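You operate a simulated robot arm through the tools that you are given. There is no shell and no other tool. Be economical: measure what you need, move in short steps, check, and stop when the job is done.

Carry out the task below with a simulated two-armed robot. There is one attempt and no reset: what you move stays moved.

## Task
Pick up the yellow tag with one hand, pass it to the other hand and put it on the clear stretch of ledge between the stands. Fetch the glass chunk from the front of the green bench and set it on top of the black magnifier. Shut the right bench drawer. Shut the left bench drawer. Shut the white-marked drawer. Take the plunger that says "13" from the low shelf of job 427 and leave it on the shelf under the mould bench. Stack the neck ring marked "316" from the side bench on top of the neck ring that says "205". Close the card drawer. Open the grey cabinet door, take the red sign from the top shelf of the grey cabinet and put it on the ledge past section b, then shut the door. Put the tall bottle from the ledge by section a on the ledge past section b. Open the grey drawer, take the blue sign from the drawer and leave it on the low shelf of job 205, then shut the drawer. Open the green lid. Do these in any order. Set down upright: yellow tag, red sign, tall bottle, blue sign.

The check looks at the end state, three seconds after you hand in, the way a careful person would. Anything else that was tipped, shoved, dropped, spilled or broken makes it a failure. Lids that push on must go on centred and level and be pressed home; caps that screw on are set level and turned clockwise until they are tight.

## Robot
Two 7-joint arms with two-finger parallel grippers on one trunk, on a base that drives. Base frame: it is fixed to the floor where the robot stands at the start and does not move with it; the origin is under the middle of the robot, x ahead of it, y to its left, z up. Readings come in m, rad, newtons and seconds.
The left shoulder is at the start at [0.06, 0.189, 1.178], the right one opposite. With the tool pointing down near the work surface each hand reaches from about 0.1 to 0.32 m from the robot's upright axis, wherever it stands, measured 20 degrees to its own side. Places, roughly: blue sign [-3, 2.25, 0.5]; card drawer [-3.2, -2.9, 0.9]; clear stretch of ledge between the stands [-3.1, 1.1, 0.9]; glass chunk (5x4x3 cm) [0.4, 2.3, 0.9]; green lid [-5.3, 4.9, 0.7]; grey cabinet door [-3.2, -3, 0.7]; grey drawer [-3.1, 2.4, 0.6]; ledge past section B (80x22 cm) [-3.08, -0.24, 0.9]; left bench drawer [0.3, 3, 0.8]; low shelf of job 205 [-0.4, 4.4, 0.4]; magnifier (6x6x5 cm) [0.4, 2.7, 0.9]; neck ring [-5.25, -4, 0.75]; plunger [-0.75, 4.25, 0.5]; red sign [-3, -2.75, 0.75]; right bench drawer [0.3, 2.5, 0.8]; shelf under the mould bench [-2.4, 4.4, 0.3]; tall bottle [-3, 1, 1]; white-marked drawer [-0.7, 4.1, 0.6]; yellow tag [0.5, 0, 1]. Payload 3.43 kg a hand.
The tool frame of a hand sits at the grasp point between the pads (the TCP): z along the fingers, y along the line on which they close. The tips reach 0.03 m beyond it. Largest opening 0.094 m; finger width 0.028, thickness 0.01; the body of the gripper, 0.05 by 0.096 m, starts 0.055 m behind the TCP.
Orientation is that of the tool frame in the base frame, as a unit quaternion [x, y, z, w]. With the fingers straight down and closing along the base's y, the tool's x points along the base's -x, its y along +y and its z along -z.

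## Interface
- The arms move only by the tool move_arm. It takes "left_targets", "right_targets" or both (then of equal length, played together; a hand with none holds still); each is a list of rows, each a list of 6 numbers: the shift along the base's x, y, z in m, then the turn, a rotation vector about the base's x, y, z in rad. In form: [[tx, ty, tz, ax, ay, az], ...]. A call has 1 to 10 rows; each row is the pose to reach, as a shift and turn from the pose commanded when the call began. "left_claw" and "right_claw" are, for a hand that has rows, the finger opening in m, from 0 to 0.094, set as the call begins (left out, the last holds). Each row takes 0.2 s and may step no farther than 0.05 m and 0.15 rad from the row before; otherwise, or with a gripper value out of range, the whole call is refused. Where a pose cannot be reached the arm comes as near as it can. A force on the tool above 40 N (or 10 N above the force at the start of the call, whichever is more), or a blocked arm, ends the call early, and 0.2 s more pass. The fingers move at their own pace (about 0.153 m/s each) and stop on an object; they squeeze with about 36 N. The grip force told is the motor's: it shows also when the fingers shut on nothing. Time passes only in rows, and 0.2 s behind the last, so rows that repeat a pose let the fingers close. The reply holds the time, the measured pose of the TCP, the force on the tool along the base axes, the opening and the grip force, in the units named above and with some noise, with the torque about the TCP (base axes, N m) and any sound that the robot's microphone picked up, and new pictures: "pictures" is both (left out), scene, wrist or none (wrist: the cameras of the hands that moved).
- Cameras (640 x 400 px; columns grow to the right, rows downward): "scene" is now at [0.0153, -0.0027, 1.7243]; the picture's right is [-0.04, -1.00, 0.00], its down [-0.79, 0.03, -0.61] and it looks along [0.61, -0.03, -0.79] (base axes); focal length 286 px, centre (320, 200). "left" rides on the left gripper at [0.076, -0.014, -0.102] in its tool frame; the picture's right is [0.18, 0.98, 0.00], its down [-0.75, 0.14, -0.64] and it looks along [-0.63, 0.12, 0.77] (tool axes); focal length 243 px, centre (320, 200). "right" rides on the right gripper at [0.076, 0.014, -0.103] in its tool frame; the picture's right is [-0.18, 0.98, 0.00], its down [-0.75, -0.14, -0.64] and it looks along [-0.63, -0.12, 0.77] (tool axes); focal length 243 px, centre (320, 200). There is no depth. A picture from a camera that has moved, and an enlarged one, comes with that camera's place and axes in the base frame and with its lens.
- slide_trunk(by): slides the trunk up (or, below 0, down) by that many m; the arms and the scene camera ride with it, the base frame stays. It gives what a move gives, with no picture.
- drive_base(legs): drives the robot by 1 to 6 legs, each [ahead, left, turn to the left] in m, m and rad, along the robot's own axes; the way and the turn of a leg run together, so that a leg with both is an arc; at most 1.5 m and 3.142 rad a leg. The arms and the cameras ride along, it lands a little off, and it stops where it bumps. It gives what a move gives, and a new picture of the scene camera.
- aim_head(pan, tilt): turns the head with the scene camera to pan (to the left, within 1.501 rad either way) and tilt (down, from -0.506 to 1.204), counted from straight ahead of the robot. It gives what a move gives, and a new picture of the scene camera.
- enlarge(camera, box): a new picture of the part [left, top, right, bottom] of that camera's present view, enlarged. It takes no simulated time.
- job_done(): hands the job in; it is judged then, once.

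Work in short steps. Places have to be worked out from the pictures, the camera data and where the tool is seen: move nearer, look again, correct. Check each grasp and each placing, and mend what went wrong. You have 567 turns and 360 pictures in all, those below and enlarged ones among them. Open the grippers and draw the arms clear of the work before you hand the job in, unless the task says otherwise; then end with one line.

The tools are called after "Call:" as a command line: name --argument value ..., lists and objects as JSON in quotes. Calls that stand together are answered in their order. move_arm: Moves the arms, as the interface text tells. Its arguments: {"type":"object","properties":{"left_targets":{"type":"array"},"left_claw":{"type":"number"},"right_targets":{"type":"array"},"right_claw":{"type":"number"},"pictures":{"type":"string","enum":["both","scene","wrist","none"]}},"required":[]} The other tools are called the same way: slide_trunk (by) slides the trunk up or down; drive_base (legs) drives the base; aim_head (pan, tilt) turns the head that bears the scene camera; enlarge (camera, box) takes an enlarged picture of a part of a camera's view; job_done () hands the job in.

At the start:

```text
time: 0.0
left_eef_pos: [0.4584, 0.1778, 1.1041]
left_tool_rot: [0.0, 1.0, 0.0, 0.001]
left_contact_force: [0.3, -0.4, 0.8]
left_moment: [0.0, 0.03, -0.01]
left_gripper_width: 0.094
left_finger_force: 0.1
right_eef_pos: [0.308, -0.1624, 1.1517]
right_tool_rot: [0.0, 1.0, -0.001, 0.0]
right_contact_force: [-0.4, 0.2, 1.0]
right_moment: [-0.02, 0.04, -0.01]
right_gripper_width: 0.0942
right_finger_force: 0.1
trunk travel left (down, up): [-0.85, 0.14]
robot x, y, heading: [-0.0, -0.0008, 0.003]
head pan, tilt: [-0.042, 0.913]
```

scene: 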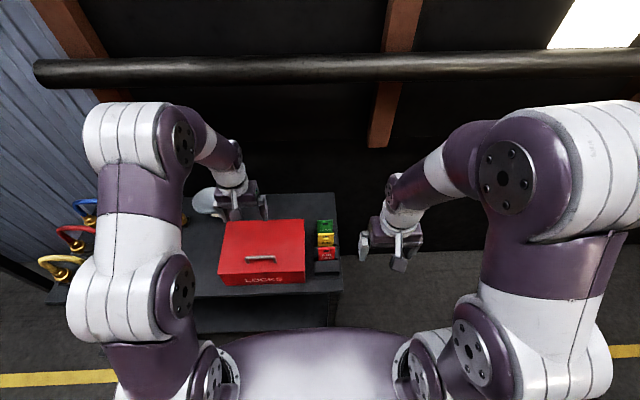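
right: 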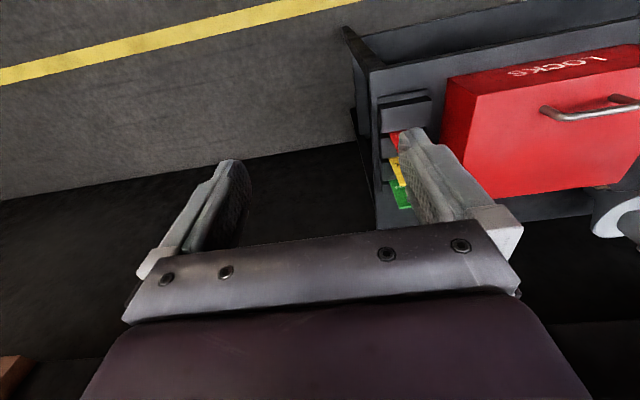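
left: 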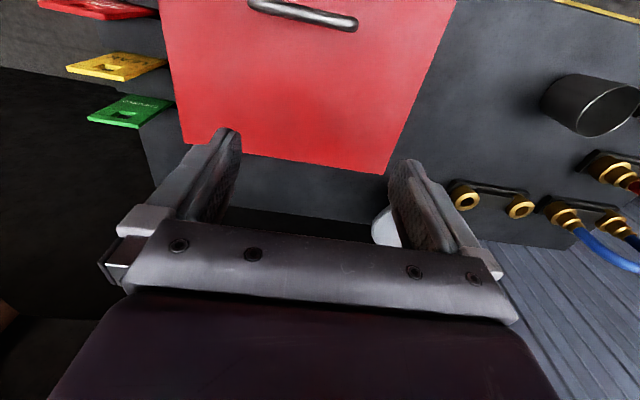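

The scene shows a dark bench with a red lock box and three tags (green, yellow, red) at its right side. I enlarge that area to see the yellow tag.

Call:
enlarge --camera "scene" --box '[200, 170, 400, 300]'

Call:
enlarge --camera "right" --box '[340, 20, 540, 230]'

```text
3.08 times, centred on (300, 235) of scene
camera zoom: at [0.0153, -0.0027, 1.7243], right [-0.04, -1.0, 0.0], down [-0.79, 0.03, -0.61], along [0.61, -0.03, -0.79], focal length 881 px, centre (382, 92)
```

zoom: 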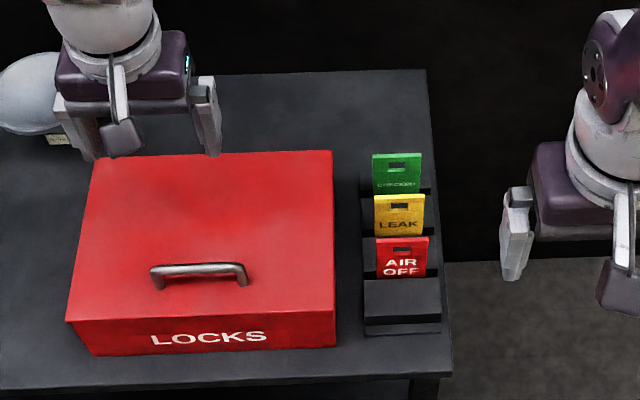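

```text
1.90 times, centred on (440, 125) of right
camera zoom: at [0.2333, -0.1485, 1.2545], right [0.18, 0.98, 0.0], down [0.75, -0.14, 0.64], along [0.63, -0.12, -0.77], focal length 462 px, centre (91, 343)
```

zoom: 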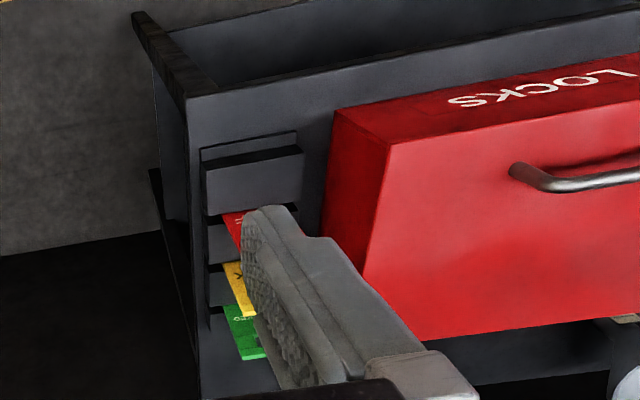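

Call:
enlarge --camera "left" --box '[20, 0, 200, 150]'

```text
2.67 times, centred on (110, 75) of left
camera zoom: at [0.383, 0.1639, 1.2082], right [-0.18, 0.98, 0.0], down [0.75, 0.14, 0.64], along [0.63, 0.12, -0.77], focal length 647 px, centre (880, 533)
```

zoom: 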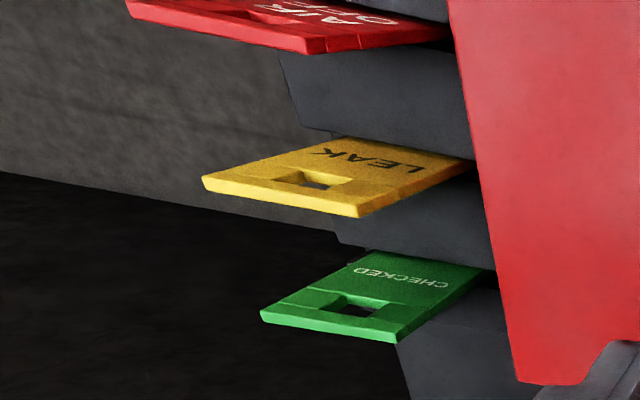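

The tags stand vertically in a stepped rack; triangulating, the yellow tag's top edge is at x≈0.479, y −0.064…−0.014, z≈0.95, about 5 cm wide, and its visible height is about 7 cm. I plan to take it with the right hand horizontally from the right side (closing on its thickness), so the left hand can later take it from the top. First I turn the right hand in free space.

Call:
move_arm --right_targets '[[0, -0.02, 0, 0.084, 0.084, -0.084], [0, -0.04, 0, 0.168, 0.168, -0.168], [0, -0.06, 0, 0.252, 0.252, -0.252], [0, -0.08, 0, 0.336, 0.336, -0.336], [0, -0.08, 0, 0.42, 0.42, -0.42], [0, -0.08, 0, 0.504, 0.504, -0.504], [0, -0.08, 0, 0.588, 0.588, -0.588]]' --pictures "none"

Call:
move_arm --right_targets '[[0, 0, 0, 0.084, 0.084, -0.084], [0, 0, 0, 0.168, 0.168, -0.168], [0, 0, 0, 0.252, 0.252, -0.252], [0, 0, 0, 0.336, 0.336, -0.336], [0, 0, 0, 0.42, 0.42, -0.42], [0, 0, 0, 0.504, 0.504, -0.504], [0, 0, 0, 0.588, 0.588, -0.588], [0, 0, 0, 0.621, 0.621, -0.621]]' --pictures "scene"

```text
time: 1.6
left_eef_pos: [0.459, 0.1762, 1.1045]
left_tool_rot: [0.0, 1.0, 0.001, 0.0]
left_contact_force: [0.7, -0.1, 0.0]
left_moment: [0.01, 0.03, 0.01]
left_gripper_width: 0.0941
left_finger_force: 0.0
right_eef_pos: [0.2676, -0.2103, 1.0937]
right_tool_rot: [0.283, 0.872, 0.283, -0.283]
right_contact_force: [0.0, -1.1, -0.3]
right_moment: [0.02, -0.02, -0.02]
right_gripper_width: 0.0939
right_finger_force: 0.0
right hand out of reach, approached as far as the arm can: row 5, 6, 7
trunk travel left (down, up): [-0.85, 0.14]
robot x, y, heading: [0.0009, -0.0039, 0.002]
head pan, tilt: [-0.042, 0.913]
```

```text
time: 3.4
left_eef_pos: [0.4576, 0.1789, 1.104]
left_tool_rot: [-0.001, 1.0, -0.001, 0.001]
left_contact_force: [-0.2, -0.4, -0.5]
left_moment: [0.03, -0.01, 0.0]
left_gripper_width: 0.0943
left_finger_force: 0.0
right_eef_pos: [0.1373, -0.1419, 1.0286]
right_tool_rot: [0.504, 0.504, 0.497, -0.495]
right_contact_force: [-1.2, 0.3, -0.2]
right_moment: [0.02, 0.01, 0.06]
right_gripper_width: 0.094
right_finger_force: 0.1
right hand out of reach, approached as far as the arm can: row 1, 2, 3, 4, 5, 6, 7, 8
trunk travel left (down, up): [-0.85, 0.14]
robot x, y, heading: [0.0001, -0.0023, -0.005]
head pan, tilt: [-0.042, 0.913]
camera scene: at [0.0152, -0.0026, 1.7243], right [-0.04, -1.0, 0.0], down [-0.79, 0.03, -0.61], along [0.61, -0.03, -0.79], focal length 286 px, centre (320, 200)
```

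scene: 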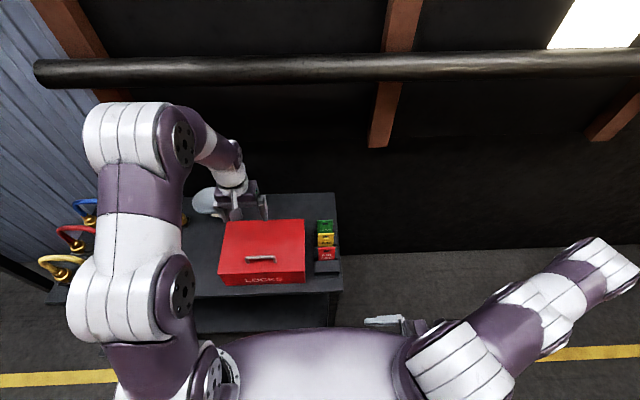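

The hand is in the wanted orientation but short of the target position. I move it forward and read out where it goes.

Call:
move_arm --right_targets '[[0.05, -0.02, -0.03, 0, 0, 0], [0.1, -0.04, -0.06, 0, 0, 0], [0.14, -0.06, -0.09, 0, 0, 0], [0.16, -0.06, -0.1, 0, 0, 0]]' --pictures "none"

```text
refused: row 1 steps farther than a row can; nothing moved
```

Call:
move_arm --right_targets '[[0.03, 0, 0, 0, 0, 0], [0.06, 0, -0.03, 0, 0, 0], [0.09, 0, -0.06, 0, 0, 0], [0.12, 0, -0.09, 0, 0, 0]]' --pictures "none"

```text
time: 4.1
left_eef_pos: [0.4575, 0.1777, 1.1044]
left_tool_rot: [-0.001, 1.0, 0.0, 0.0]
left_contact_force: [-0.3, -0.1, 0.1]
left_moment: [-0.01, 0.01, -0.01]
left_gripper_width: 0.0941
left_finger_force: 0.0
right_eef_pos: [0.1451, -0.1246, 1.0089]
right_tool_rot: [0.496, 0.498, 0.505, -0.5]
right_contact_force: [0.3, -1.9, -1.6]
right_moment: [0.31, 0.04, 0.01]
right_gripper_width: 0.0939
right_finger_force: 0.0
right hand out of reach, approached as far as the arm can: row 1, 2, 3
trunk travel left (down, up): [-0.85, 0.14]
robot x, y, heading: [0.0006, -0.0001, -0.006]
head pan, tilt: [-0.042, 0.913]
stopped in row 3 (right hand): the force on the tool passed its limit at 115 N (the readings are from after the stop); the commanded pose is now the measured one
```

The hand bumped (probably the trunk); commanded pose is now the measured one. I draw it out forward and to the right in small rows.

Call:
move_arm --right_targets '[[0.03, -0.03, 0, 0, 0, 0], [0.06, -0.05, 0, 0, 0, 0], [0.1, -0.07, 0, 0, 0, 0], [0.14, -0.08, 0, 0, 0, 0], [0.18, -0.09, 0, 0, 0, 0], [0.22, -0.09, 0, 0, 0, 0]]' --pictures "scene"

```text
time: 5.5
left_eef_pos: [0.4577, 0.1778, 1.1039]
left_tool_rot: [0.0, 1.0, 0.0, 0.0]
left_contact_force: [0.4, 0.2, 0.3]
left_moment: [0.0, -0.02, 0.01]
left_gripper_width: 0.094
left_finger_force: 0.1
right_eef_pos: [0.1461, -0.1228, 1.0098]
right_tool_rot: [0.495, 0.498, 0.507, -0.5]
right_contact_force: [0.9, -3.1, 0.1]
right_moment: [0.28, 0.1, 0.1]
right_gripper_width: 0.0937
right_finger_force: 0.1
right hand out of reach, approached as far as the arm can: row 1, 2, 3, 4, 5, 6
trunk travel left (down, up): [-0.85, 0.14]
robot x, y, heading: [-0.001, 0.0022, -0.006]
head pan, tilt: [-0.042, 0.913]
camera scene: at [0.0152, -0.0027, 1.7243], right [-0.04, -1.0, 0.0], down [-0.79, 0.03, -0.61], along [0.61, -0.03, -0.79], focal length 286 px, centre (320, 200)
```

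scene: 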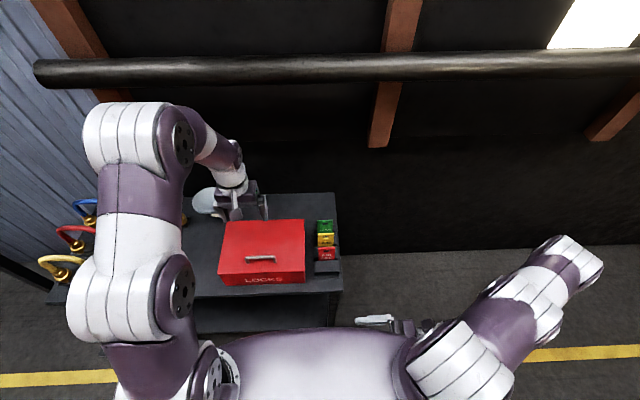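

The arm is stuck in a joint limit. I turn the hand back toward fingers-down while returning to free space.

Call:
move_arm --right_targets '[[0.02, -0.01, 0.02, -0.084, -0.084, 0.084], [0.04, -0.02, 0.04, -0.168, -0.168, 0.168], [0.06, -0.03, 0.06, -0.252, -0.252, 0.252], [0.08, -0.03, 0.08, -0.336, -0.336, 0.336], [0.1, -0.03, 0.1, -0.42, -0.42, 0.42], [0.12, -0.03, 0.12, -0.504, -0.504, 0.504], [0.14, -0.03, 0.14, -0.588, -0.588, 0.588]]' --pictures "none"

Call:
move_arm --right_targets '[[0, 0, 0, -0.084, -0.084, 0.084], [0, 0, 0, -0.168, -0.168, 0.168], [0, 0, 0, -0.252, -0.252, 0.252], [0, 0, 0, -0.336, -0.336, 0.336], [0, 0, 0, -0.42, -0.42, 0.42], [0, 0, 0, -0.504, -0.504, 0.504], [0, 0, 0, -0.588, -0.588, 0.588], [0, 0, 0, -0.621, -0.621, 0.621]]' --pictures "none"

```text
time: 5.8
left_eef_pos: [0.4584, 0.179, 1.1037]
left_tool_rot: [0.0, 1.0, 0.0, -0.001]
left_contact_force: [0.7, 0.4, 0.2]
left_moment: [-0.01, -0.04, 0.02]
left_gripper_width: 0.094
left_finger_force: 0.0
right_eef_pos: [0.1482, -0.1259, 1.0134]
right_tool_rot: [0.488, 0.524, 0.499, -0.488]
right_contact_force: [-0.3, -2.5, -0.7]
right_moment: [0.22, -0.05, -0.05]
right_gripper_width: 0.0941
right_finger_force: 0.0
right hand out of reach, approached as far as the arm can: row 1
trunk travel left (down, up): [-0.85, 0.14]
robot x, y, heading: [0.0033, -0.0011, -0.0]
head pan, tilt: [-0.042, 0.913]
stopped in row 1 (right hand): the force on the tool passed its limit at 67 N (the readings are from after the stop); the commanded pose is now the measured one
```

```text
time: 6.1
left_eef_pos: [0.4579, 0.1786, 1.1053]
left_tool_rot: [-0.001, 1.0, 0.0, 0.001]
left_contact_force: [0.1, -0.2, 0.5]
left_moment: [0.04, -0.01, 0.0]
left_gripper_width: 0.0938
left_finger_force: 0.1
right_eef_pos: [0.1499, -0.1309, 1.0117]
right_tool_rot: [0.481, 0.545, 0.493, -0.477]
right_contact_force: [3.3, -5.1, -1.3]
right_moment: [0.59, 0.29, 0.26]
right_gripper_width: 0.0939
right_finger_force: 0.1
trunk travel left (down, up): [-0.85, 0.14]
robot x, y, heading: [0.0005, 0.0033, -0.006]
head pan, tilt: [-0.042, 0.913]
stopped in row 1 (right hand): the force on the tool passed its limit at 78 N (the readings are from after the stop); the commanded pose is now the measured one
```

The fingers press against the trunk. I move straight away from it (+x) without turning.

Call:
move_arm --right_targets '[[0.02, -0.02, 0, 0, 0, 0], [0.04, -0.04, 0, 0, 0, 0], [0.06, -0.06, 0.0, 0, 0, 0]]' --right_claw 0.03 --pictures "none"

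Call:
move_arm --right_targets '[[0, 0, 0.0, -0.08, -0.08, 0.08], [0, 0, 0.0, -0.16, -0.16, 0.16], [0.0, 0, 0.02, -0.24, -0.24, 0.24]]' --pictures "scene"

```text
time: 6.9
left_eef_pos: [0.4584, 0.1793, 1.104]
left_tool_rot: [0.0, 1.0, 0.0, 0.0]
left_contact_force: [0.3, -0.2, -0.1]
left_moment: [0.02, -0.02, 0.02]
left_gripper_width: 0.0942
left_finger_force: 0.1
right_eef_pos: [0.1473, -0.1415, 1.0117]
right_tool_rot: [0.48, 0.546, 0.493, -0.478]
right_contact_force: [0.5, -0.3, 0.3]
right_moment: [-0.01, 0.01, 0.02]
right_gripper_width: 0.0302
right_finger_force: 0.1
right hand out of reach, approached as far as the arm can: row 1, 2, 3
trunk travel left (down, up): [-0.85, 0.14]
robot x, y, heading: [-0.0024, -0.001, 0.004]
head pan, tilt: [-0.042, 0.913]
```

```text
time: 7.5
left_eef_pos: [0.4597, 0.1795, 1.1042]
left_tool_rot: [0.0, 1.0, 0.0, -0.001]
left_contact_force: [-0.1, -0.7, 0.0]
left_moment: [0.01, 0.01, 0.04]
left_gripper_width: 0.094
left_finger_force: 0.1
right_eef_pos: [0.1496, -0.1452, 1.0086]
right_tool_rot: [0.435, 0.651, 0.449, -0.429]
right_contact_force: [8.6, -13.2, 2.6]
right_moment: [1.22, 0.86, 0.5]
right_gripper_width: 0.0302
right_finger_force: 0.0
trunk travel left (down, up): [-0.85, 0.14]
robot x, y, heading: [-0.0027, 0.0018, -0.003]
head pan, tilt: [-0.042, 0.913]
stopped in row 3 (right hand): the force on the tool passed its limit at 78 N (the readings are from after the stop); the commanded pose is now the measured one
camera scene: at [0.0158, -0.0019, 1.7243], right [-0.04, -1.0, 0.0], down [-0.79, 0.03, -0.61], along [0.61, -0.03, -0.79], focal length 286 px, centre (320, 200)
```

scene: 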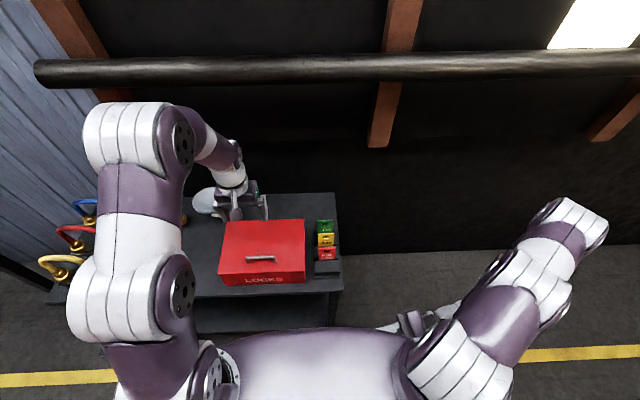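

It works gradually; I alternate backing off and turning back.

Call:
move_arm --right_targets '[[0.03, -0.03, 0.02, 0, 0, 0], [0.06, -0.06, 0.04, 0, 0, 0], [0.09, -0.08, 0.06, 0, 0, 0]]' --pictures "none"

Call:
move_arm --right_targets '[[0, 0, 0.0, -0.08, -0.08, 0.08], [0, 0, 0.0, -0.16, -0.16, 0.16], [0.0, 0, 0.0, -0.24, -0.24, 0.24], [0.0, 0, 0.0, -0.32, -0.32, 0.32], [0.0, 0, 0.0, -0.4, -0.4, 0.4]]' --pictures "none"

```text
time: 8.3
left_eef_pos: [0.4604, 0.1802, 1.1038]
left_tool_rot: [0.0, 1.0, 0.0, 0.0]
left_contact_force: [0.3, 0.1, -0.7]
left_moment: [0.03, 0.0, -0.02]
left_gripper_width: 0.0941
left_finger_force: 0.0
right_eef_pos: [0.1667, -0.1725, 1.0371]
right_tool_rot: [0.436, 0.65, 0.451, -0.429]
right_contact_force: [0.8, -0.1, -0.4]
right_moment: [0.02, -0.03, 0.0]
right_gripper_width: 0.0302
right_finger_force: 0.0
right hand out of reach, approached as far as the arm can: row 1, 2, 3
trunk travel left (down, up): [-0.85, 0.14]
robot x, y, heading: [-0.0024, 0.0019, -0.002]
head pan, tilt: [-0.042, 0.913]
```

```text
time: 9.2
left_eef_pos: [0.4587, 0.1796, 1.105]
left_tool_rot: [0.001, 1.0, 0.0, 0.0]
left_contact_force: [0.5, -0.3, -0.3]
left_moment: [0.01, -0.01, 0.01]
left_gripper_width: 0.094
left_finger_force: 0.0
right_eef_pos: [0.171, -0.1746, 1.0388]
right_tool_rot: [0.33, 0.814, 0.351, -0.324]
right_contact_force: [9.3, -13.9, 8.2]
right_moment: [1.34, 1.28, 0.59]
right_gripper_width: 0.0299
right_finger_force: 0.1
trunk travel left (down, up): [-0.85, 0.14]
robot x, y, heading: [0.0001, -0.0013, -0.001]
head pan, tilt: [-0.042, 0.913]
stopped in row 4 (right hand): the force on the tool passed its limit at 86 N (the readings are from after the stop); the commanded pose is now the measured one
```

Call:
move_arm --right_targets '[[0.03, -0.02, 0.03, 0, 0, 0], [0.06, -0.04, 0.06, 0, 0, 0], [0.09, -0.05, 0.09, 0, 0, 0], [0.12, -0.05, 0.11, -0.08, -0.08, 0.08], [0.14, -0.05, 0.11, -0.16, -0.16, 0.16], [0.14, -0.05, 0.11, -0.24, -0.24, 0.24], [0.14, -0.05, 0.11, -0.32, -0.32, 0.32], [0.14, -0.05, 0.11, -0.4, -0.4, 0.4], [0.14, -0.05, 0.11, -0.48, -0.48, 0.48]]' --pictures "scene"

```text
time: 11.2
left_eef_pos: [0.4579, 0.1791, 1.1054]
left_tool_rot: [-0.001, 1.0, 0.0, 0.0]
left_contact_force: [-0.5, -0.9, 0.1]
left_moment: [0.0, -0.01, 0.02]
left_gripper_width: 0.0939
left_finger_force: 0.1
right_eef_pos: [0.311, -0.2248, 1.1479]
right_tool_rot: [0.105, 0.98, 0.131, -0.11]
right_contact_force: [0.6, -0.5, 0.6]
right_moment: [-0.01, 0.0, 0.03]
right_gripper_width: 0.0297
right_finger_force: 0.1
right hand out of reach, approached as far as the arm can: row 2, 3, 4, 5, 6, 7
trunk travel left (down, up): [-0.85, 0.14]
robot x, y, heading: [-0.0009, 0.0008, -0.001]
head pan, tilt: [-0.042, 0.913]
camera scene: at [0.0143, -0.002, 1.7243], right [-0.04, -1.0, 0.0], down [-0.79, 0.03, -0.61], along [0.61, -0.03, -0.79], focal length 286 px, centre (320, 200)
```

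scene: 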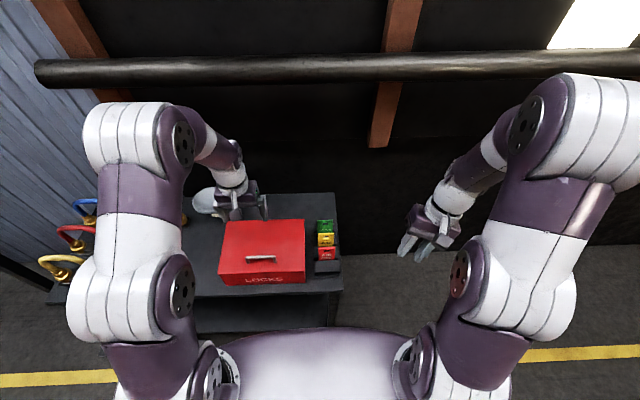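

The right arm is free again. Fully horizontal isn't reachable here, so I use a milder plan: right hand yawed +90° and tilted 30° so it grips the tag's upper right corner by its thickness; the left will mirror it.

Call:
move_arm --right_targets '[[0, 0, 0, 0.026, -0.0647, 0.1242], [0, 0, 0, 0.0519, -0.1294, 0.2483], [0, 0, 0, 0.0779, -0.1941, 0.3725], [0.01, 0, 0, 0.1038, -0.2588, 0.4966], [0.02, 0, -0.01, 0.1298, -0.3235, 0.6208], [0.03, 0.0, -0.02, 0.1558, -0.3882, 0.7449], [0.04, 0.0, -0.03, 0.1817, -0.4529, 0.8691]]' --pictures "none"

Call:
move_arm --right_targets '[[0, 0, 0, 0.026, -0.0647, 0.1242], [0, 0, 0, 0.0519, -0.1294, 0.2483], [0, 0, 0, 0.0779, -0.1941, 0.3725], [0.0, 0, 0, 0.1038, -0.2588, 0.4966], [0.0, 0, 0, 0.1298, -0.3235, 0.6208], [0.0, 0.0, 0, 0.1558, -0.3882, 0.7449]]' --pictures "scene"

```text
time: 12.8
left_eef_pos: [0.4584, 0.1775, 1.1035]
left_tool_rot: [0.0, 1.0, 0.0, 0.001]
left_contact_force: [0.7, -0.3, -0.5]
left_moment: [0.0, 0.01, 0.01]
left_gripper_width: 0.0941
left_finger_force: 0.0
right_eef_pos: [0.3512, -0.2269, 1.1183]
right_tool_rot: [-0.355, 0.917, 0.177, 0.05]
right_contact_force: [0.7, 0.6, 0.3]
right_moment: [0.01, 0.0, -0.01]
right_gripper_width: 0.0301
right_finger_force: 0.1
trunk travel left (down, up): [-0.85, 0.14]
robot x, y, heading: [-0.0006, 0.001, -0.0]
head pan, tilt: [-0.042, 0.913]
```

```text
time: 14.2
left_eef_pos: [0.4573, 0.1782, 1.1045]
left_tool_rot: [0.0, 1.0, 0.001, -0.001]
left_contact_force: [0.1, -0.7, -0.6]
left_moment: [0.01, 0.0, 0.0]
left_gripper_width: 0.0941
left_finger_force: 0.1
right_eef_pos: [0.352, -0.2258, 1.1169]
right_tool_rot: [0.684, -0.683, -0.182, -0.181]
right_contact_force: [-0.9, 0.7, 0.5]
right_moment: [-0.03, -0.03, -0.01]
right_gripper_width: 0.0301
right_finger_force: 0.1
trunk travel left (down, up): [-0.85, 0.14]
robot x, y, heading: [0.0017, 0.0024, -0.001]
head pan, tilt: [-0.042, 0.913]
camera scene: at [0.0153, -0.0028, 1.7243], right [-0.04, -1.0, 0.0], down [-0.79, 0.03, -0.61], along [0.61, -0.03, -0.79], focal length 286 px, centre (320, 200)
```

scene: 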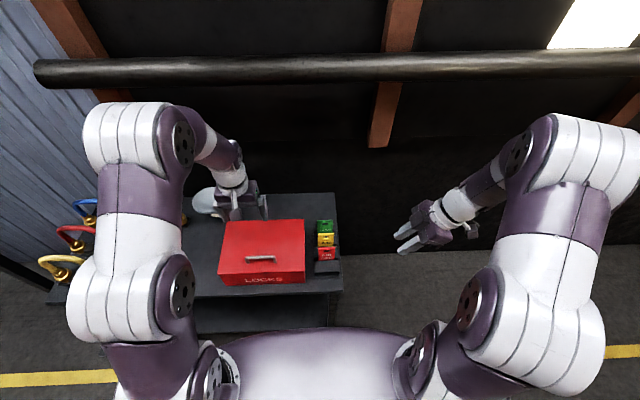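

Orientation achieved. Now I approach to a pre-grasp pose ~10 cm short of the tag's upper right corner along the finger direction.

Call:
move_arm --right_targets '[[0.03, 0.027, -0.02, 0, 0, 0], [0.06, 0.05, -0.04, 0, 0, 0], [0.09, 0.08, -0.06, 0, 0, 0], [0.127, 0.109, -0.084, 0, 0, 0]]' --right_claw 0.035 --pictures "both"

```text
refused: row 4 steps farther than a row can; nothing moved
```

Call:
move_arm --right_targets '[[0.03, 0.025, -0.02, 0, 0, 0], [0.06, 0.05, -0.04, 0, 0, 0], [0.09, 0.075, -0.055, 0, 0, 0], [0.12, 0.1, -0.075, 0, 0, 0], [0.127, 0.109, -0.084, 0, 0, 0]]' --right_claw 0.035 --pictures "both"

```text
time: 15.4
left_eef_pos: [0.4582, 0.1777, 1.1043]
left_tool_rot: [0.0, 1.0, 0.0, -0.001]
left_contact_force: [0.3, -0.2, 0.7]
left_moment: [0.03, 0.01, 0.0]
left_gripper_width: 0.0941
left_finger_force: 0.1
right_eef_pos: [0.48, -0.1167, 1.0334]
right_tool_rot: [-0.683, 0.685, 0.182, 0.18]
right_contact_force: [-0.3, -0.6, -0.5]
right_moment: [0.0, -0.02, 0.0]
right_gripper_width: 0.035
right_finger_force: 0.0
trunk travel left (down, up): [-0.85, 0.14]
robot x, y, heading: [0.0021, 0.0006, -0.0]
head pan, tilt: [-0.042, 0.913]
camera scene: at [0.0152, -0.0027, 1.7243], right [-0.04, -1.0, 0.0], down [-0.79, 0.03, -0.61], along [0.61, -0.03, -0.79], focal length 286 px, centre (320, 200)
camera right: at [0.4658, -0.2328, 1.0851], right [-0.98, 0.16, 0.09], down [0.14, 0.34, 0.93], along [0.12, 0.93, -0.35], focal length 243 px, centre (320, 200)
```

scene: 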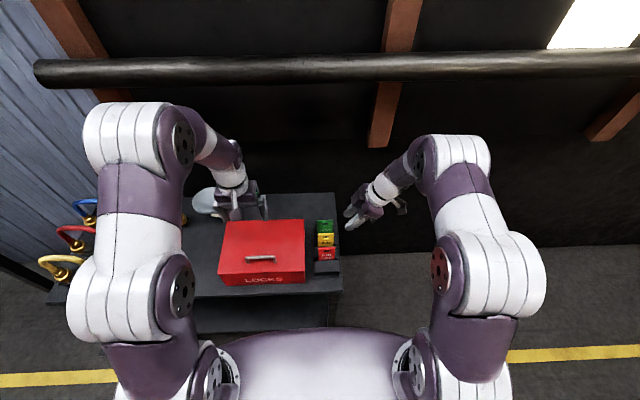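
right: 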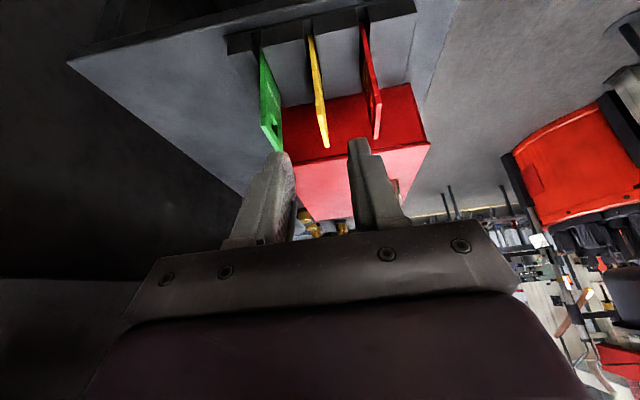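

The yellow tag is lined up between the fingers (estimate x≈0.479, top z≈0.947). I advance along the finger direction and close.

Call:
move_arm --right_targets '[[0, 0.02, -0.0346, 0, 0, 0], [0, 0.035, -0.061, 0, 0, 0], [0, 0.05, -0.0866, 0, 0, 0]]' --pictures "wrist"

```text
time: 16.2
left_eef_pos: [0.4583, 0.1787, 1.1042]
left_tool_rot: [0.0, 1.0, 0.0, 0.0]
left_contact_force: [0.0, -0.5, 0.4]
left_moment: [-0.02, 0.01, 0.02]
left_gripper_width: 0.0943
left_finger_force: 0.0
right_eef_pos: [0.4785, -0.0672, 0.9457]
right_tool_rot: [0.684, -0.683, -0.182, -0.18]
right_contact_force: [0.1, 0.6, -0.1]
right_moment: [0.03, -0.01, -0.05]
right_gripper_width: 0.0347
right_finger_force: 0.1
trunk travel left (down, up): [-0.85, 0.14]
robot x, y, heading: [-0.0002, 0.0001, 0.002]
head pan, tilt: [-0.042, 0.913]
camera right: at [0.4653, -0.1834, 0.9977], right [-0.98, 0.16, 0.09], down [0.14, 0.34, 0.93], along [0.12, 0.93, -0.35], focal length 243 px, centre (320, 200)
```

right: 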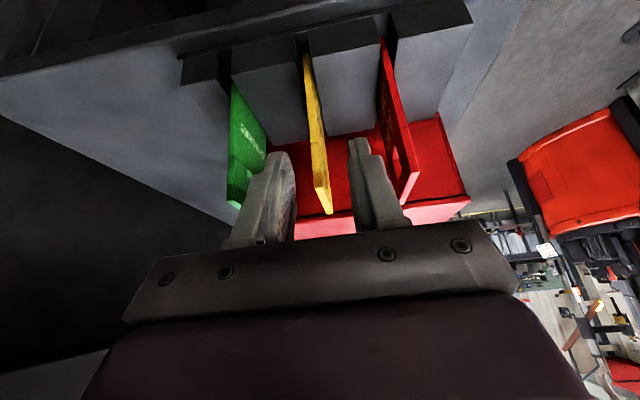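

The tag sits between the fingers. I close the grip.

Call:
move_arm --right_targets '[[0, 0, 0, 0, 0, 0], [0, 0, 0, 0, 0, 0]]' --right_claw 0.0 --pictures "none"

Call:
move_arm --right_targets '[[0, 0, 0.03, 0, 0, 0], [0, 0, 0.06, 0, 0, 0], [0, 0, 0.09, 0, 0, 0], [0, 0, 0.12, 0, 0, 0]]' --pictures "both"

```text
time: 16.8
left_eef_pos: [0.4576, 0.1793, 1.1039]
left_tool_rot: [0.001, 1.0, 0.0, 0.0]
left_contact_force: [0.4, 0.4, -0.6]
left_moment: [-0.02, 0.0, 0.01]
left_gripper_width: 0.0941
left_finger_force: 0.1
right_eef_pos: [0.4782, -0.0669, 0.946]
right_tool_rot: [-0.683, 0.684, 0.182, 0.181]
right_contact_force: [0.7, 0.2, -0.8]
right_moment: [-0.04, 0.02, 0.02]
right_gripper_width: 0.0043
right_finger_force: 35.6
trunk travel left (down, up): [-0.85, 0.14]
robot x, y, heading: [-0.002, -0.0011, -0.001]
head pan, tilt: [-0.042, 0.913]
```

```text
time: 17.8
left_eef_pos: [0.4571, 0.1786, 1.104]
left_tool_rot: [0.0, 1.0, 0.0, 0.0]
left_contact_force: [-0.3, -0.7, 0.8]
left_moment: [-0.02, -0.01, 0.02]
left_gripper_width: 0.0941
left_finger_force: 0.0
right_eef_pos: [0.4789, -0.0664, 1.0677]
right_tool_rot: [-0.683, 0.684, 0.182, 0.181]
right_contact_force: [0.0, 0.0, -0.5]
right_moment: [0.0, -0.03, -0.01]
right_gripper_width: 0.0045
right_finger_force: 35.9
trunk travel left (down, up): [-0.85, 0.14]
robot x, y, heading: [-0.0018, -0.0007, 0.002]
head pan, tilt: [-0.042, 0.913]
camera scene: at [0.0142, -0.0024, 1.7243], right [-0.04, -1.0, 0.0], down [-0.79, 0.03, -0.61], along [0.61, -0.03, -0.79], focal length 286 px, centre (320, 200)
camera right: at [0.4647, -0.1835, 1.1187], right [-0.98, 0.16, 0.09], down [0.14, 0.34, 0.93], along [0.12, 0.93, -0.35], focal length 243 px, centre (320, 200)
```

scene: 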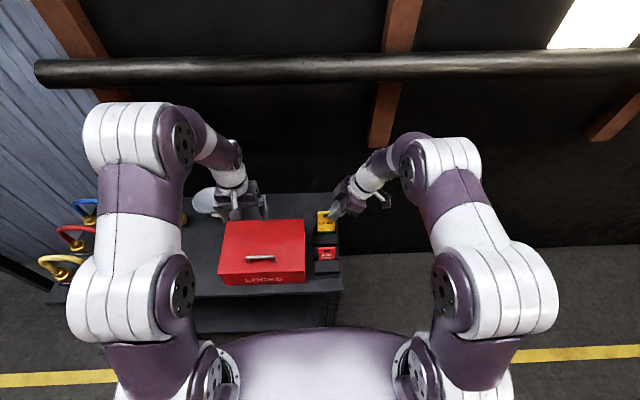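
right: 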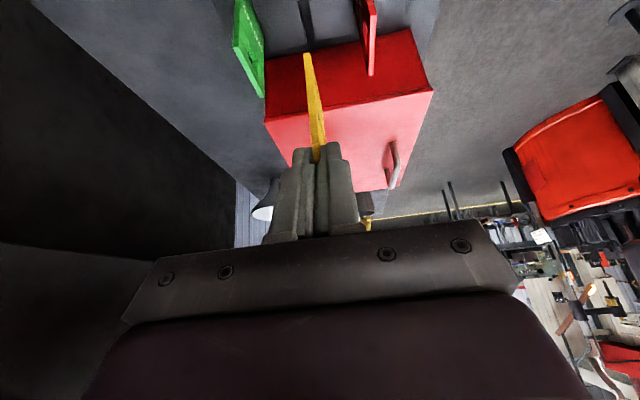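

The tag is held (4.4 mm thick, 36 N grip). Now I turn the left hand into the mirrored pose (yaw −90°, tilt −30°).

Call:
move_arm --left_targets '[[0, 0, 0.02, -0.0373, -0.0373, -0.1392], [0, 0, 0.04, -0.0745, -0.0745, -0.2785], [0, 0, 0.06, -0.1118, -0.1118, -0.4177], [0, 0, 0.07, -0.1491, -0.1491, -0.5569], [0, 0, 0.07, -0.1864, -0.1864, -0.6961], [0, 0, 0.07, -0.2236, -0.2236, -0.8354]]' --left_claw 0.035 --pictures "none"

Call:
move_arm --left_targets '[[0, 0, 0, -0.0373, -0.0373, -0.1392], [0, 0, 0, -0.0745, -0.0745, -0.2785], [0, 0, 0, -0.1118, -0.1118, -0.4177], [0, 0, 0, -0.1491, -0.1491, -0.5569], [0, 0, 0, -0.1864, -0.1864, -0.6961]]' --pictures "none"

```text
time: 19.2
left_eef_pos: [0.4583, 0.1789, 1.1751]
left_tool_rot: [0.405, 0.902, -0.109, 0.107]
left_contact_force: [0.0, 0.7, 0.6]
left_moment: [0.0, -0.02, 0.0]
left_gripper_width: 0.0348
left_finger_force: 0.1
right_eef_pos: [0.4799, -0.0669, 1.0669]
right_tool_rot: [-0.683, 0.684, 0.182, 0.18]
right_contact_force: [-0.7, -0.6, -0.1]
right_moment: [-0.05, -0.01, -0.01]
right_gripper_width: 0.004
right_finger_force: 36.1
trunk travel left (down, up): [-0.85, 0.14]
robot x, y, heading: [0.0009, -0.0043, -0.002]
head pan, tilt: [-0.042, 0.913]
```

```text
time: 20.4
left_eef_pos: [0.4574, 0.1783, 1.1697]
left_tool_rot: [0.683, 0.683, -0.184, 0.182]
left_contact_force: [-0.5, 1.3, 0.8]
left_moment: [0.03, -0.01, 0.01]
left_gripper_width: 0.035
left_finger_force: 0.0
left hand out of reach, approached as far as the arm can: row 5
right_eef_pos: [0.4812, -0.0667, 1.0671]
right_tool_rot: [-0.682, 0.685, 0.182, 0.181]
right_contact_force: [-0.5, -0.7, -0.7]
right_moment: [0.01, -0.01, 0.01]
right_gripper_width: 0.0043
right_finger_force: 36.6
trunk travel left (down, up): [-0.85, 0.14]
robot x, y, heading: [-0.0009, 0.0037, 0.002]
head pan, tilt: [-0.042, 0.913]
```

Both hands are oriented; I bring the right (with tag) 6 cm closer and the left to a pre-grasp at the tag's upper left corner.

Call:
move_arm --left_targets '[[-0.01, -0.035, -0.005, 0, 0, 0], [-0.02, -0.07, -0.01, 0, 0, 0], [-0.03, -0.105, -0.015, 0, 0, 0], [-0.038, -0.138, -0.02, 0, 0, 0]]' --right_targets '[[-0.02, 0, 0, 0, 0, 0], [-0.04, 0, 0, 0, 0, 0], [-0.06, 0, 0, 0, 0, 0], [-0.06, 0, 0, 0, 0, 0]]' --pictures "both"

```text
time: 21.4
left_eef_pos: [0.4169, 0.0383, 1.1506]
left_tool_rot: [0.683, 0.684, -0.182, 0.182]
left_contact_force: [1.0, 0.4, 0.4]
left_moment: [-0.02, 0.03, 0.02]
left_gripper_width: 0.0351
left_finger_force: 0.1
right_eef_pos: [0.418, -0.0696, 1.0676]
right_tool_rot: [-0.683, 0.683, 0.184, 0.181]
right_contact_force: [-0.5, -0.4, -1.0]
right_moment: [0.03, -0.02, 0.01]
right_gripper_width: 0.0044
right_finger_force: 36.0
trunk travel left (down, up): [-0.85, 0.14]
robot x, y, heading: [0.0009, 0.0013, 0.0]
head pan, tilt: [-0.042, 0.913]
camera scene: at [0.0152, -0.0044, 1.7243], right [-0.04, -1.0, 0.0], down [-0.79, 0.03, -0.61], along [0.61, -0.03, -0.79], focal length 286 px, centre (320, 200)
camera right: at [0.4048, -0.1849, 1.1183], right [-0.98, 0.16, 0.09], down [0.14, 0.33, 0.93], along [0.12, 0.93, -0.35], focal length 243 px, centre (320, 200)
camera left: at [0.4037, 0.1551, 1.203], right [0.98, 0.16, -0.09], down [0.14, -0.33, 0.93], along [0.12, -0.93, -0.35], focal length 243 px, centre (320, 200)
```

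scene: 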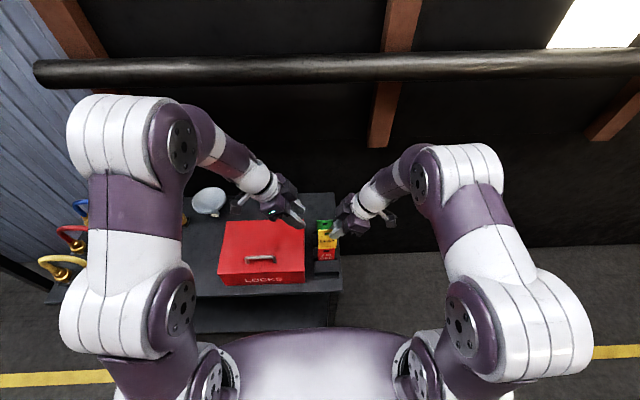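
right: 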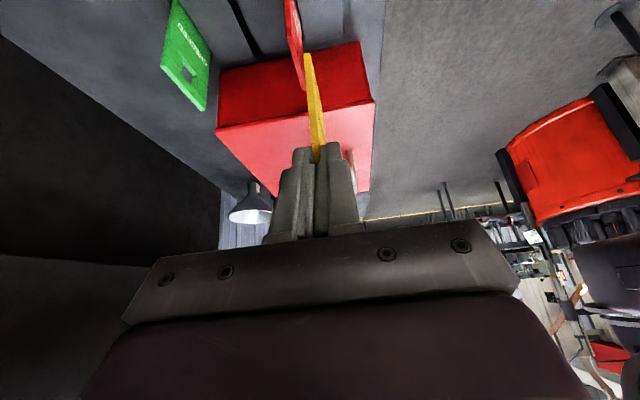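
left: 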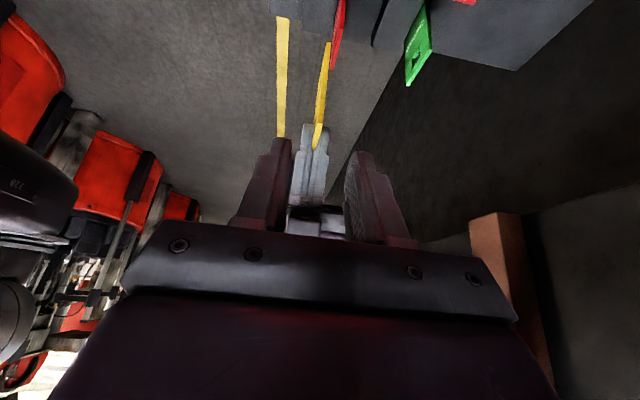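

The tag is centred between the left fingers. I advance the left hand along its finger direction, then close.

Call:
move_arm --left_targets '[[0, -0.02, -0.0346, 0, 0, 0], [0, -0.035, -0.061, 0, 0, 0], [0, -0.047, -0.0814, 0, 0, 0]]' --pictures "wrist"

```text
time: 22.2
left_eef_pos: [0.4173, -0.0078, 1.0694]
left_tool_rot: [0.682, 0.683, -0.183, 0.184]
left_contact_force: [-0.3, 0.2, 0.7]
left_moment: [0.04, 0.01, 0.03]
left_gripper_width: 0.0351
left_finger_force: 0.1
right_eef_pos: [0.419, -0.0676, 1.0669]
right_tool_rot: [0.684, -0.683, -0.183, -0.18]
right_contact_force: [0.1, 0.1, 0.0]
right_moment: [0.01, -0.04, 0.01]
right_gripper_width: 0.0039
right_finger_force: 36.1
trunk travel left (down, up): [-0.85, 0.14]
robot x, y, heading: [0.0007, -0.0003, 0.003]
head pan, tilt: [-0.042, 0.913]
camera left: at [0.4044, 0.1091, 1.1212], right [0.98, 0.16, -0.09], down [0.14, -0.33, 0.93], along [0.12, -0.93, -0.35], focal length 243 px, centre (320, 200)
```

left: 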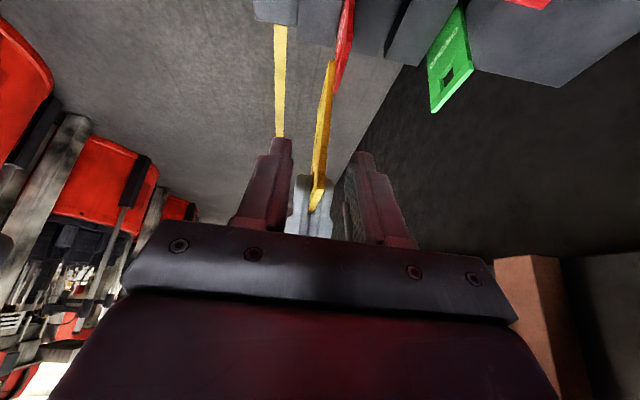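

Fingers straddle the tag. I close the left hand while the right holds.

Call:
move_arm --left_targets '[[0, 0, 0, 0, 0, 0], [0, 0, 0, 0, 0, 0]]' --left_claw 0.0 --pictures "none"

Call:
move_arm --right_targets '[[0, 0, 0, 0, 0, 0]]' --right_claw 0.03 --pictures "none"

Call:
move_arm --right_targets '[[0, -0.02, 0.035, 0, 0, 0], [0, -0.04, 0.07, 0, 0, 0], [0, -0.07, 0.1, 0, 0, 0], [0, -0.11, 0.1, 0, 0, 0]]' --pictures "both"

```text
time: 22.8
left_eef_pos: [0.4182, -0.0077, 1.0686]
left_tool_rot: [0.683, 0.683, -0.183, 0.183]
left_contact_force: [7.8, -2.7, -7.0]
left_moment: [0.32, 0.01, 0.26]
left_gripper_width: 0.0043
left_finger_force: 36.1
right_eef_pos: [0.4184, -0.0667, 1.0659]
right_tool_rot: [-0.683, 0.684, 0.182, 0.181]
right_contact_force: [-7.7, 3.0, 7.0]
right_moment: [0.13, -0.05, 0.14]
right_gripper_width: 0.004
right_finger_force: 35.7
trunk travel left (down, up): [-0.85, 0.14]
robot x, y, heading: [-0.0009, -0.0005, 0.002]
head pan, tilt: [-0.042, 0.913]
```

```text
time: 23.2
left_eef_pos: [0.4172, -0.0075, 1.0685]
left_tool_rot: [0.683, 0.683, -0.183, 0.183]
left_contact_force: [-0.2, -1.0, 0.4]
left_moment: [0.02, -0.01, 0.01]
left_gripper_width: 0.0038
left_finger_force: 36.2
right_eef_pos: [0.4192, -0.068, 1.0671]
right_tool_rot: [-0.683, 0.684, 0.182, 0.181]
right_contact_force: [0.4, -0.6, 0.4]
right_moment: [-0.03, 0.01, 0.03]
right_gripper_width: 0.03
right_finger_force: 0.0
trunk travel left (down, up): [-0.85, 0.14]
robot x, y, heading: [-0.0027, 0.0017, -0.0]
head pan, tilt: [-0.042, 0.913]
```

```text
time: 24.2
left_eef_pos: [0.4187, -0.0102, 1.0686]
left_tool_rot: [0.683, 0.683, -0.183, 0.182]
left_contact_force: [0.2, -0.3, 0.7]
left_moment: [0.04, 0.01, 0.05]
left_gripper_width: 0.0036
left_finger_force: 35.9
right_eef_pos: [0.4212, -0.1798, 1.1654]
right_tool_rot: [-0.683, 0.684, 0.183, 0.18]
right_contact_force: [0.2, -0.6, -0.5]
right_moment: [0.01, 0.02, -0.02]
right_gripper_width: 0.0298
right_finger_force: 0.1
trunk travel left (down, up): [-0.85, 0.14]
robot x, y, heading: [-0.0032, -0.0006, -0.0]
head pan, tilt: [-0.042, 0.913]
camera scene: at [0.0171, -0.0051, 1.7243], right [-0.04, -1.0, 0.0], down [-0.79, 0.03, -0.61], along [0.61, -0.02, -0.79], focal length 286 px, centre (320, 200)
camera right: at [0.4071, -0.296, 1.2172], right [-0.98, 0.16, 0.1], down [0.15, 0.33, 0.93], along [0.12, 0.93, -0.35], focal length 243 px, centre (320, 200)
```

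scene: 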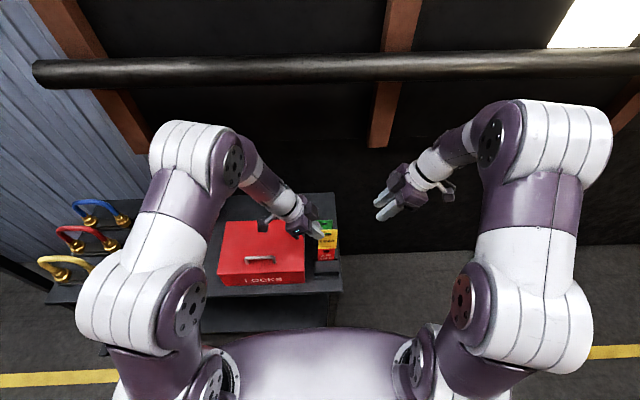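
right: 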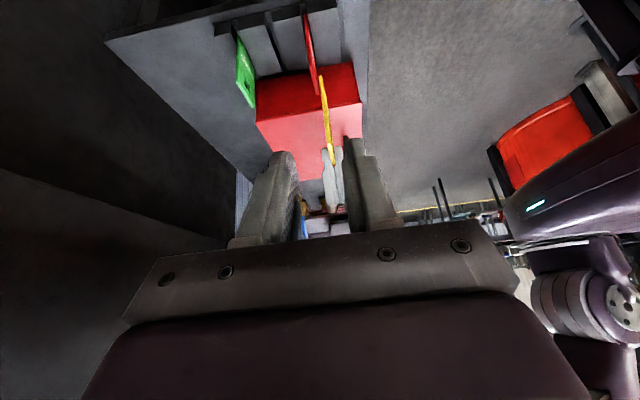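

The handover succeeded. I draw both hands in a bit for driving, then back away from the bench and look around.

Call:
move_arm --left_targets '[[-0.02, 0.03, 0.03, 0, 0, 0], [-0.04, 0.06, 0.06, 0, 0, 0], [-0.06, 0.09, 0.09, 0, 0, 0], [-0.06, 0.12, 0.1, 0, 0, 0]]' --right_targets '[[-0.02, 0, 0, 0, 0, 0], [-0.04, 0, 0, 0, 0, 0], [-0.06, 0, 0, 0, 0, 0], [-0.08, -0.02, 0, 0, 0, 0]]' --pictures "none"

Call:
drive_base --legs '[[-0.4, 0, 0]]'

Call:
aim_head --pan 1.5 --tilt 0.35

```text
time: 25.2
left_eef_pos: [0.356, 0.1127, 1.1696]
left_tool_rot: [0.683, 0.683, -0.182, 0.182]
left_contact_force: [0.1, 0.2, 0.0]
left_moment: [0.02, 0.0, 0.03]
left_gripper_width: 0.0039
left_finger_force: 36.3
right_eef_pos: [0.3376, -0.1975, 1.1676]
right_tool_rot: [-0.683, 0.684, 0.181, 0.182]
right_contact_force: [0.4, 0.7, 0.8]
right_moment: [0.0, -0.03, 0.02]
right_gripper_width: 0.0298
right_finger_force: 0.0
trunk travel left (down, up): [-0.85, 0.14]
robot x, y, heading: [0.0008, -0.0027, -0.001]
head pan, tilt: [-0.042, 0.913]
```

```text
time: 27.7
left_eef_pos: [-0.0386, 0.1122, 1.1678]
left_tool_rot: [0.684, 0.683, -0.182, 0.182]
left_contact_force: [0.0, -0.8, -0.4]
left_moment: [0.03, 0.0, 0.01]
left_gripper_width: 0.0042
left_finger_force: 35.9
right_eef_pos: [-0.0583, -0.1988, 1.1686]
right_tool_rot: [-0.682, 0.685, 0.181, 0.18]
right_contact_force: [-0.4, -0.6, 0.8]
right_moment: [0.0, -0.03, 0.05]
right_gripper_width: 0.03
right_finger_force: 0.1
trunk travel left (down, up): [-0.85, 0.14]
robot x, y, heading: [-0.3989, -0.0013, -0.003]
head pan, tilt: [-0.042, 0.913]
camera scene: at [-0.3802, -0.0022, 1.7243], right [-0.05, -1.0, 0.0], down [-0.79, 0.04, -0.61], along [0.61, -0.03, -0.79], focal length 286 px, centre (320, 200)
```

scene: 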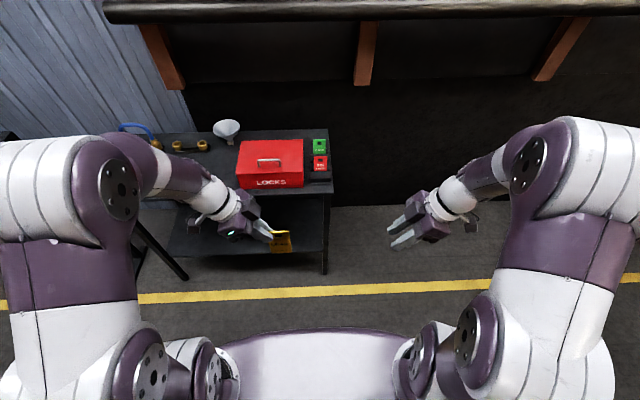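

```text
time: 29.3
left_eef_pos: [-0.0382, 0.1121, 1.1693]
left_tool_rot: [0.684, 0.682, -0.183, 0.182]
left_contact_force: [0.1, 0.0, -0.1]
left_moment: [0.0, -0.02, -0.01]
left_gripper_width: 0.004
left_finger_force: 35.4
right_eef_pos: [-0.0595, -0.1991, 1.1674]
right_tool_rot: [-0.682, 0.685, 0.181, 0.18]
right_contact_force: [-0.3, 0.4, 0.1]
right_moment: [-0.01, -0.01, 0.04]
right_gripper_width: 0.0301
right_finger_force: 0.0
trunk travel left (down, up): [-0.85, 0.14]
robot x, y, heading: [-0.3978, 0.0023, -0.009]
head pan, tilt: [1.499, 0.351]
camera scene: at [-0.4489, 0.0941, 1.7728], right [1.0, -0.07, 0.0], down [-0.03, -0.34, -0.94], along [0.07, 0.94, -0.34], focal length 286 px, centre (320, 200)
```

scene: 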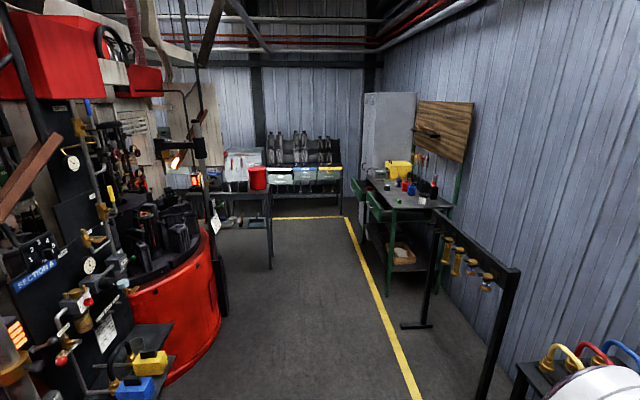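

A machine with "Section A" stands to the back-left. I turn the robot around to look at what lies behind.

Call:
drive_base --legs '[[0, 0, 1.57]]'

Call:
aim_head --pan 1.45 --tilt 0.4

```text
time: 33.5
left_eef_pos: [-0.5072, 0.3591, 1.1689]
left_tool_rot: [0.003, 0.966, 0.0, 0.258]
left_contact_force: [-0.6, 0.7, 0.1]
left_moment: [0.06, 0.05, 0.03]
left_gripper_width: 0.0039
left_finger_force: 36.1
right_eef_pos: [-0.1968, 0.3384, 1.1675]
right_tool_rot: [0.967, -0.004, -0.256, -0.001]
right_contact_force: [-0.3, 0.2, 0.1]
right_moment: [0.01, 0.0, 0.0]
right_gripper_width: 0.0305
right_finger_force: 0.0
trunk travel left (down, up): [-0.85, 0.14]
robot x, y, heading: [-0.3947, 0.0037, 1.566]
head pan, tilt: [1.499, 0.351]
camera scene: at [-0.4893, -0.0517, 1.7729], right [0.08, 1.0, 0.0], down [0.34, -0.03, -0.94], along [-0.94, 0.07, -0.34], focal length 286 px, centre (320, 200)
```

scene: 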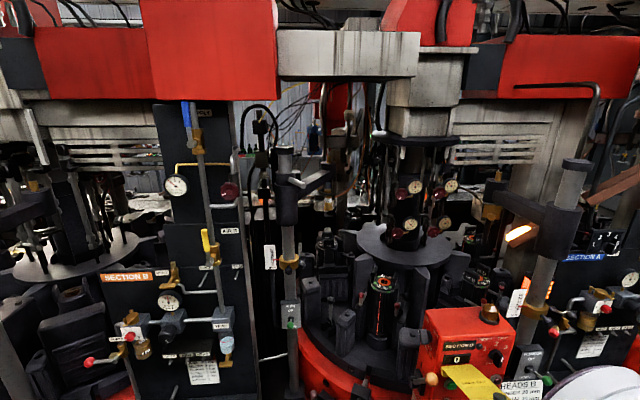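

```text
time: 34.2
left_eef_pos: [-0.5074, 0.3595, 1.169]
left_tool_rot: [0.002, 0.966, -0.001, 0.259]
left_contact_force: [0.4, -0.4, -0.5]
left_moment: [-0.01, 0.02, 0.02]
left_gripper_width: 0.0042
left_finger_force: 35.9
right_eef_pos: [-0.1976, 0.3373, 1.167]
right_tool_rot: [0.966, -0.004, -0.257, -0.001]
right_contact_force: [-0.6, 1.0, 0.7]
right_moment: [0.01, 0.0, -0.04]
right_gripper_width: 0.03
right_finger_force: 0.1
trunk travel left (down, up): [-0.85, 0.14]
robot x, y, heading: [-0.3946, 0.0023, 1.565]
head pan, tilt: [1.45, 0.4]
camera scene: at [-0.4885, -0.0472, 1.7683], right [0.13, 0.99, 0.0], down [0.39, -0.05, -0.92], along [-0.91, 0.12, -0.39], focal length 286 px, centre (320, 200)
```

scene: 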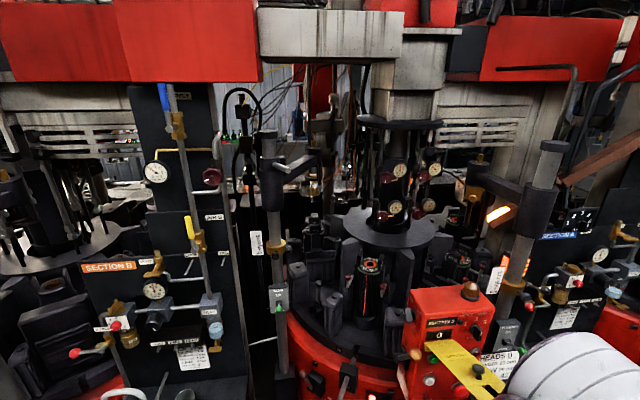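

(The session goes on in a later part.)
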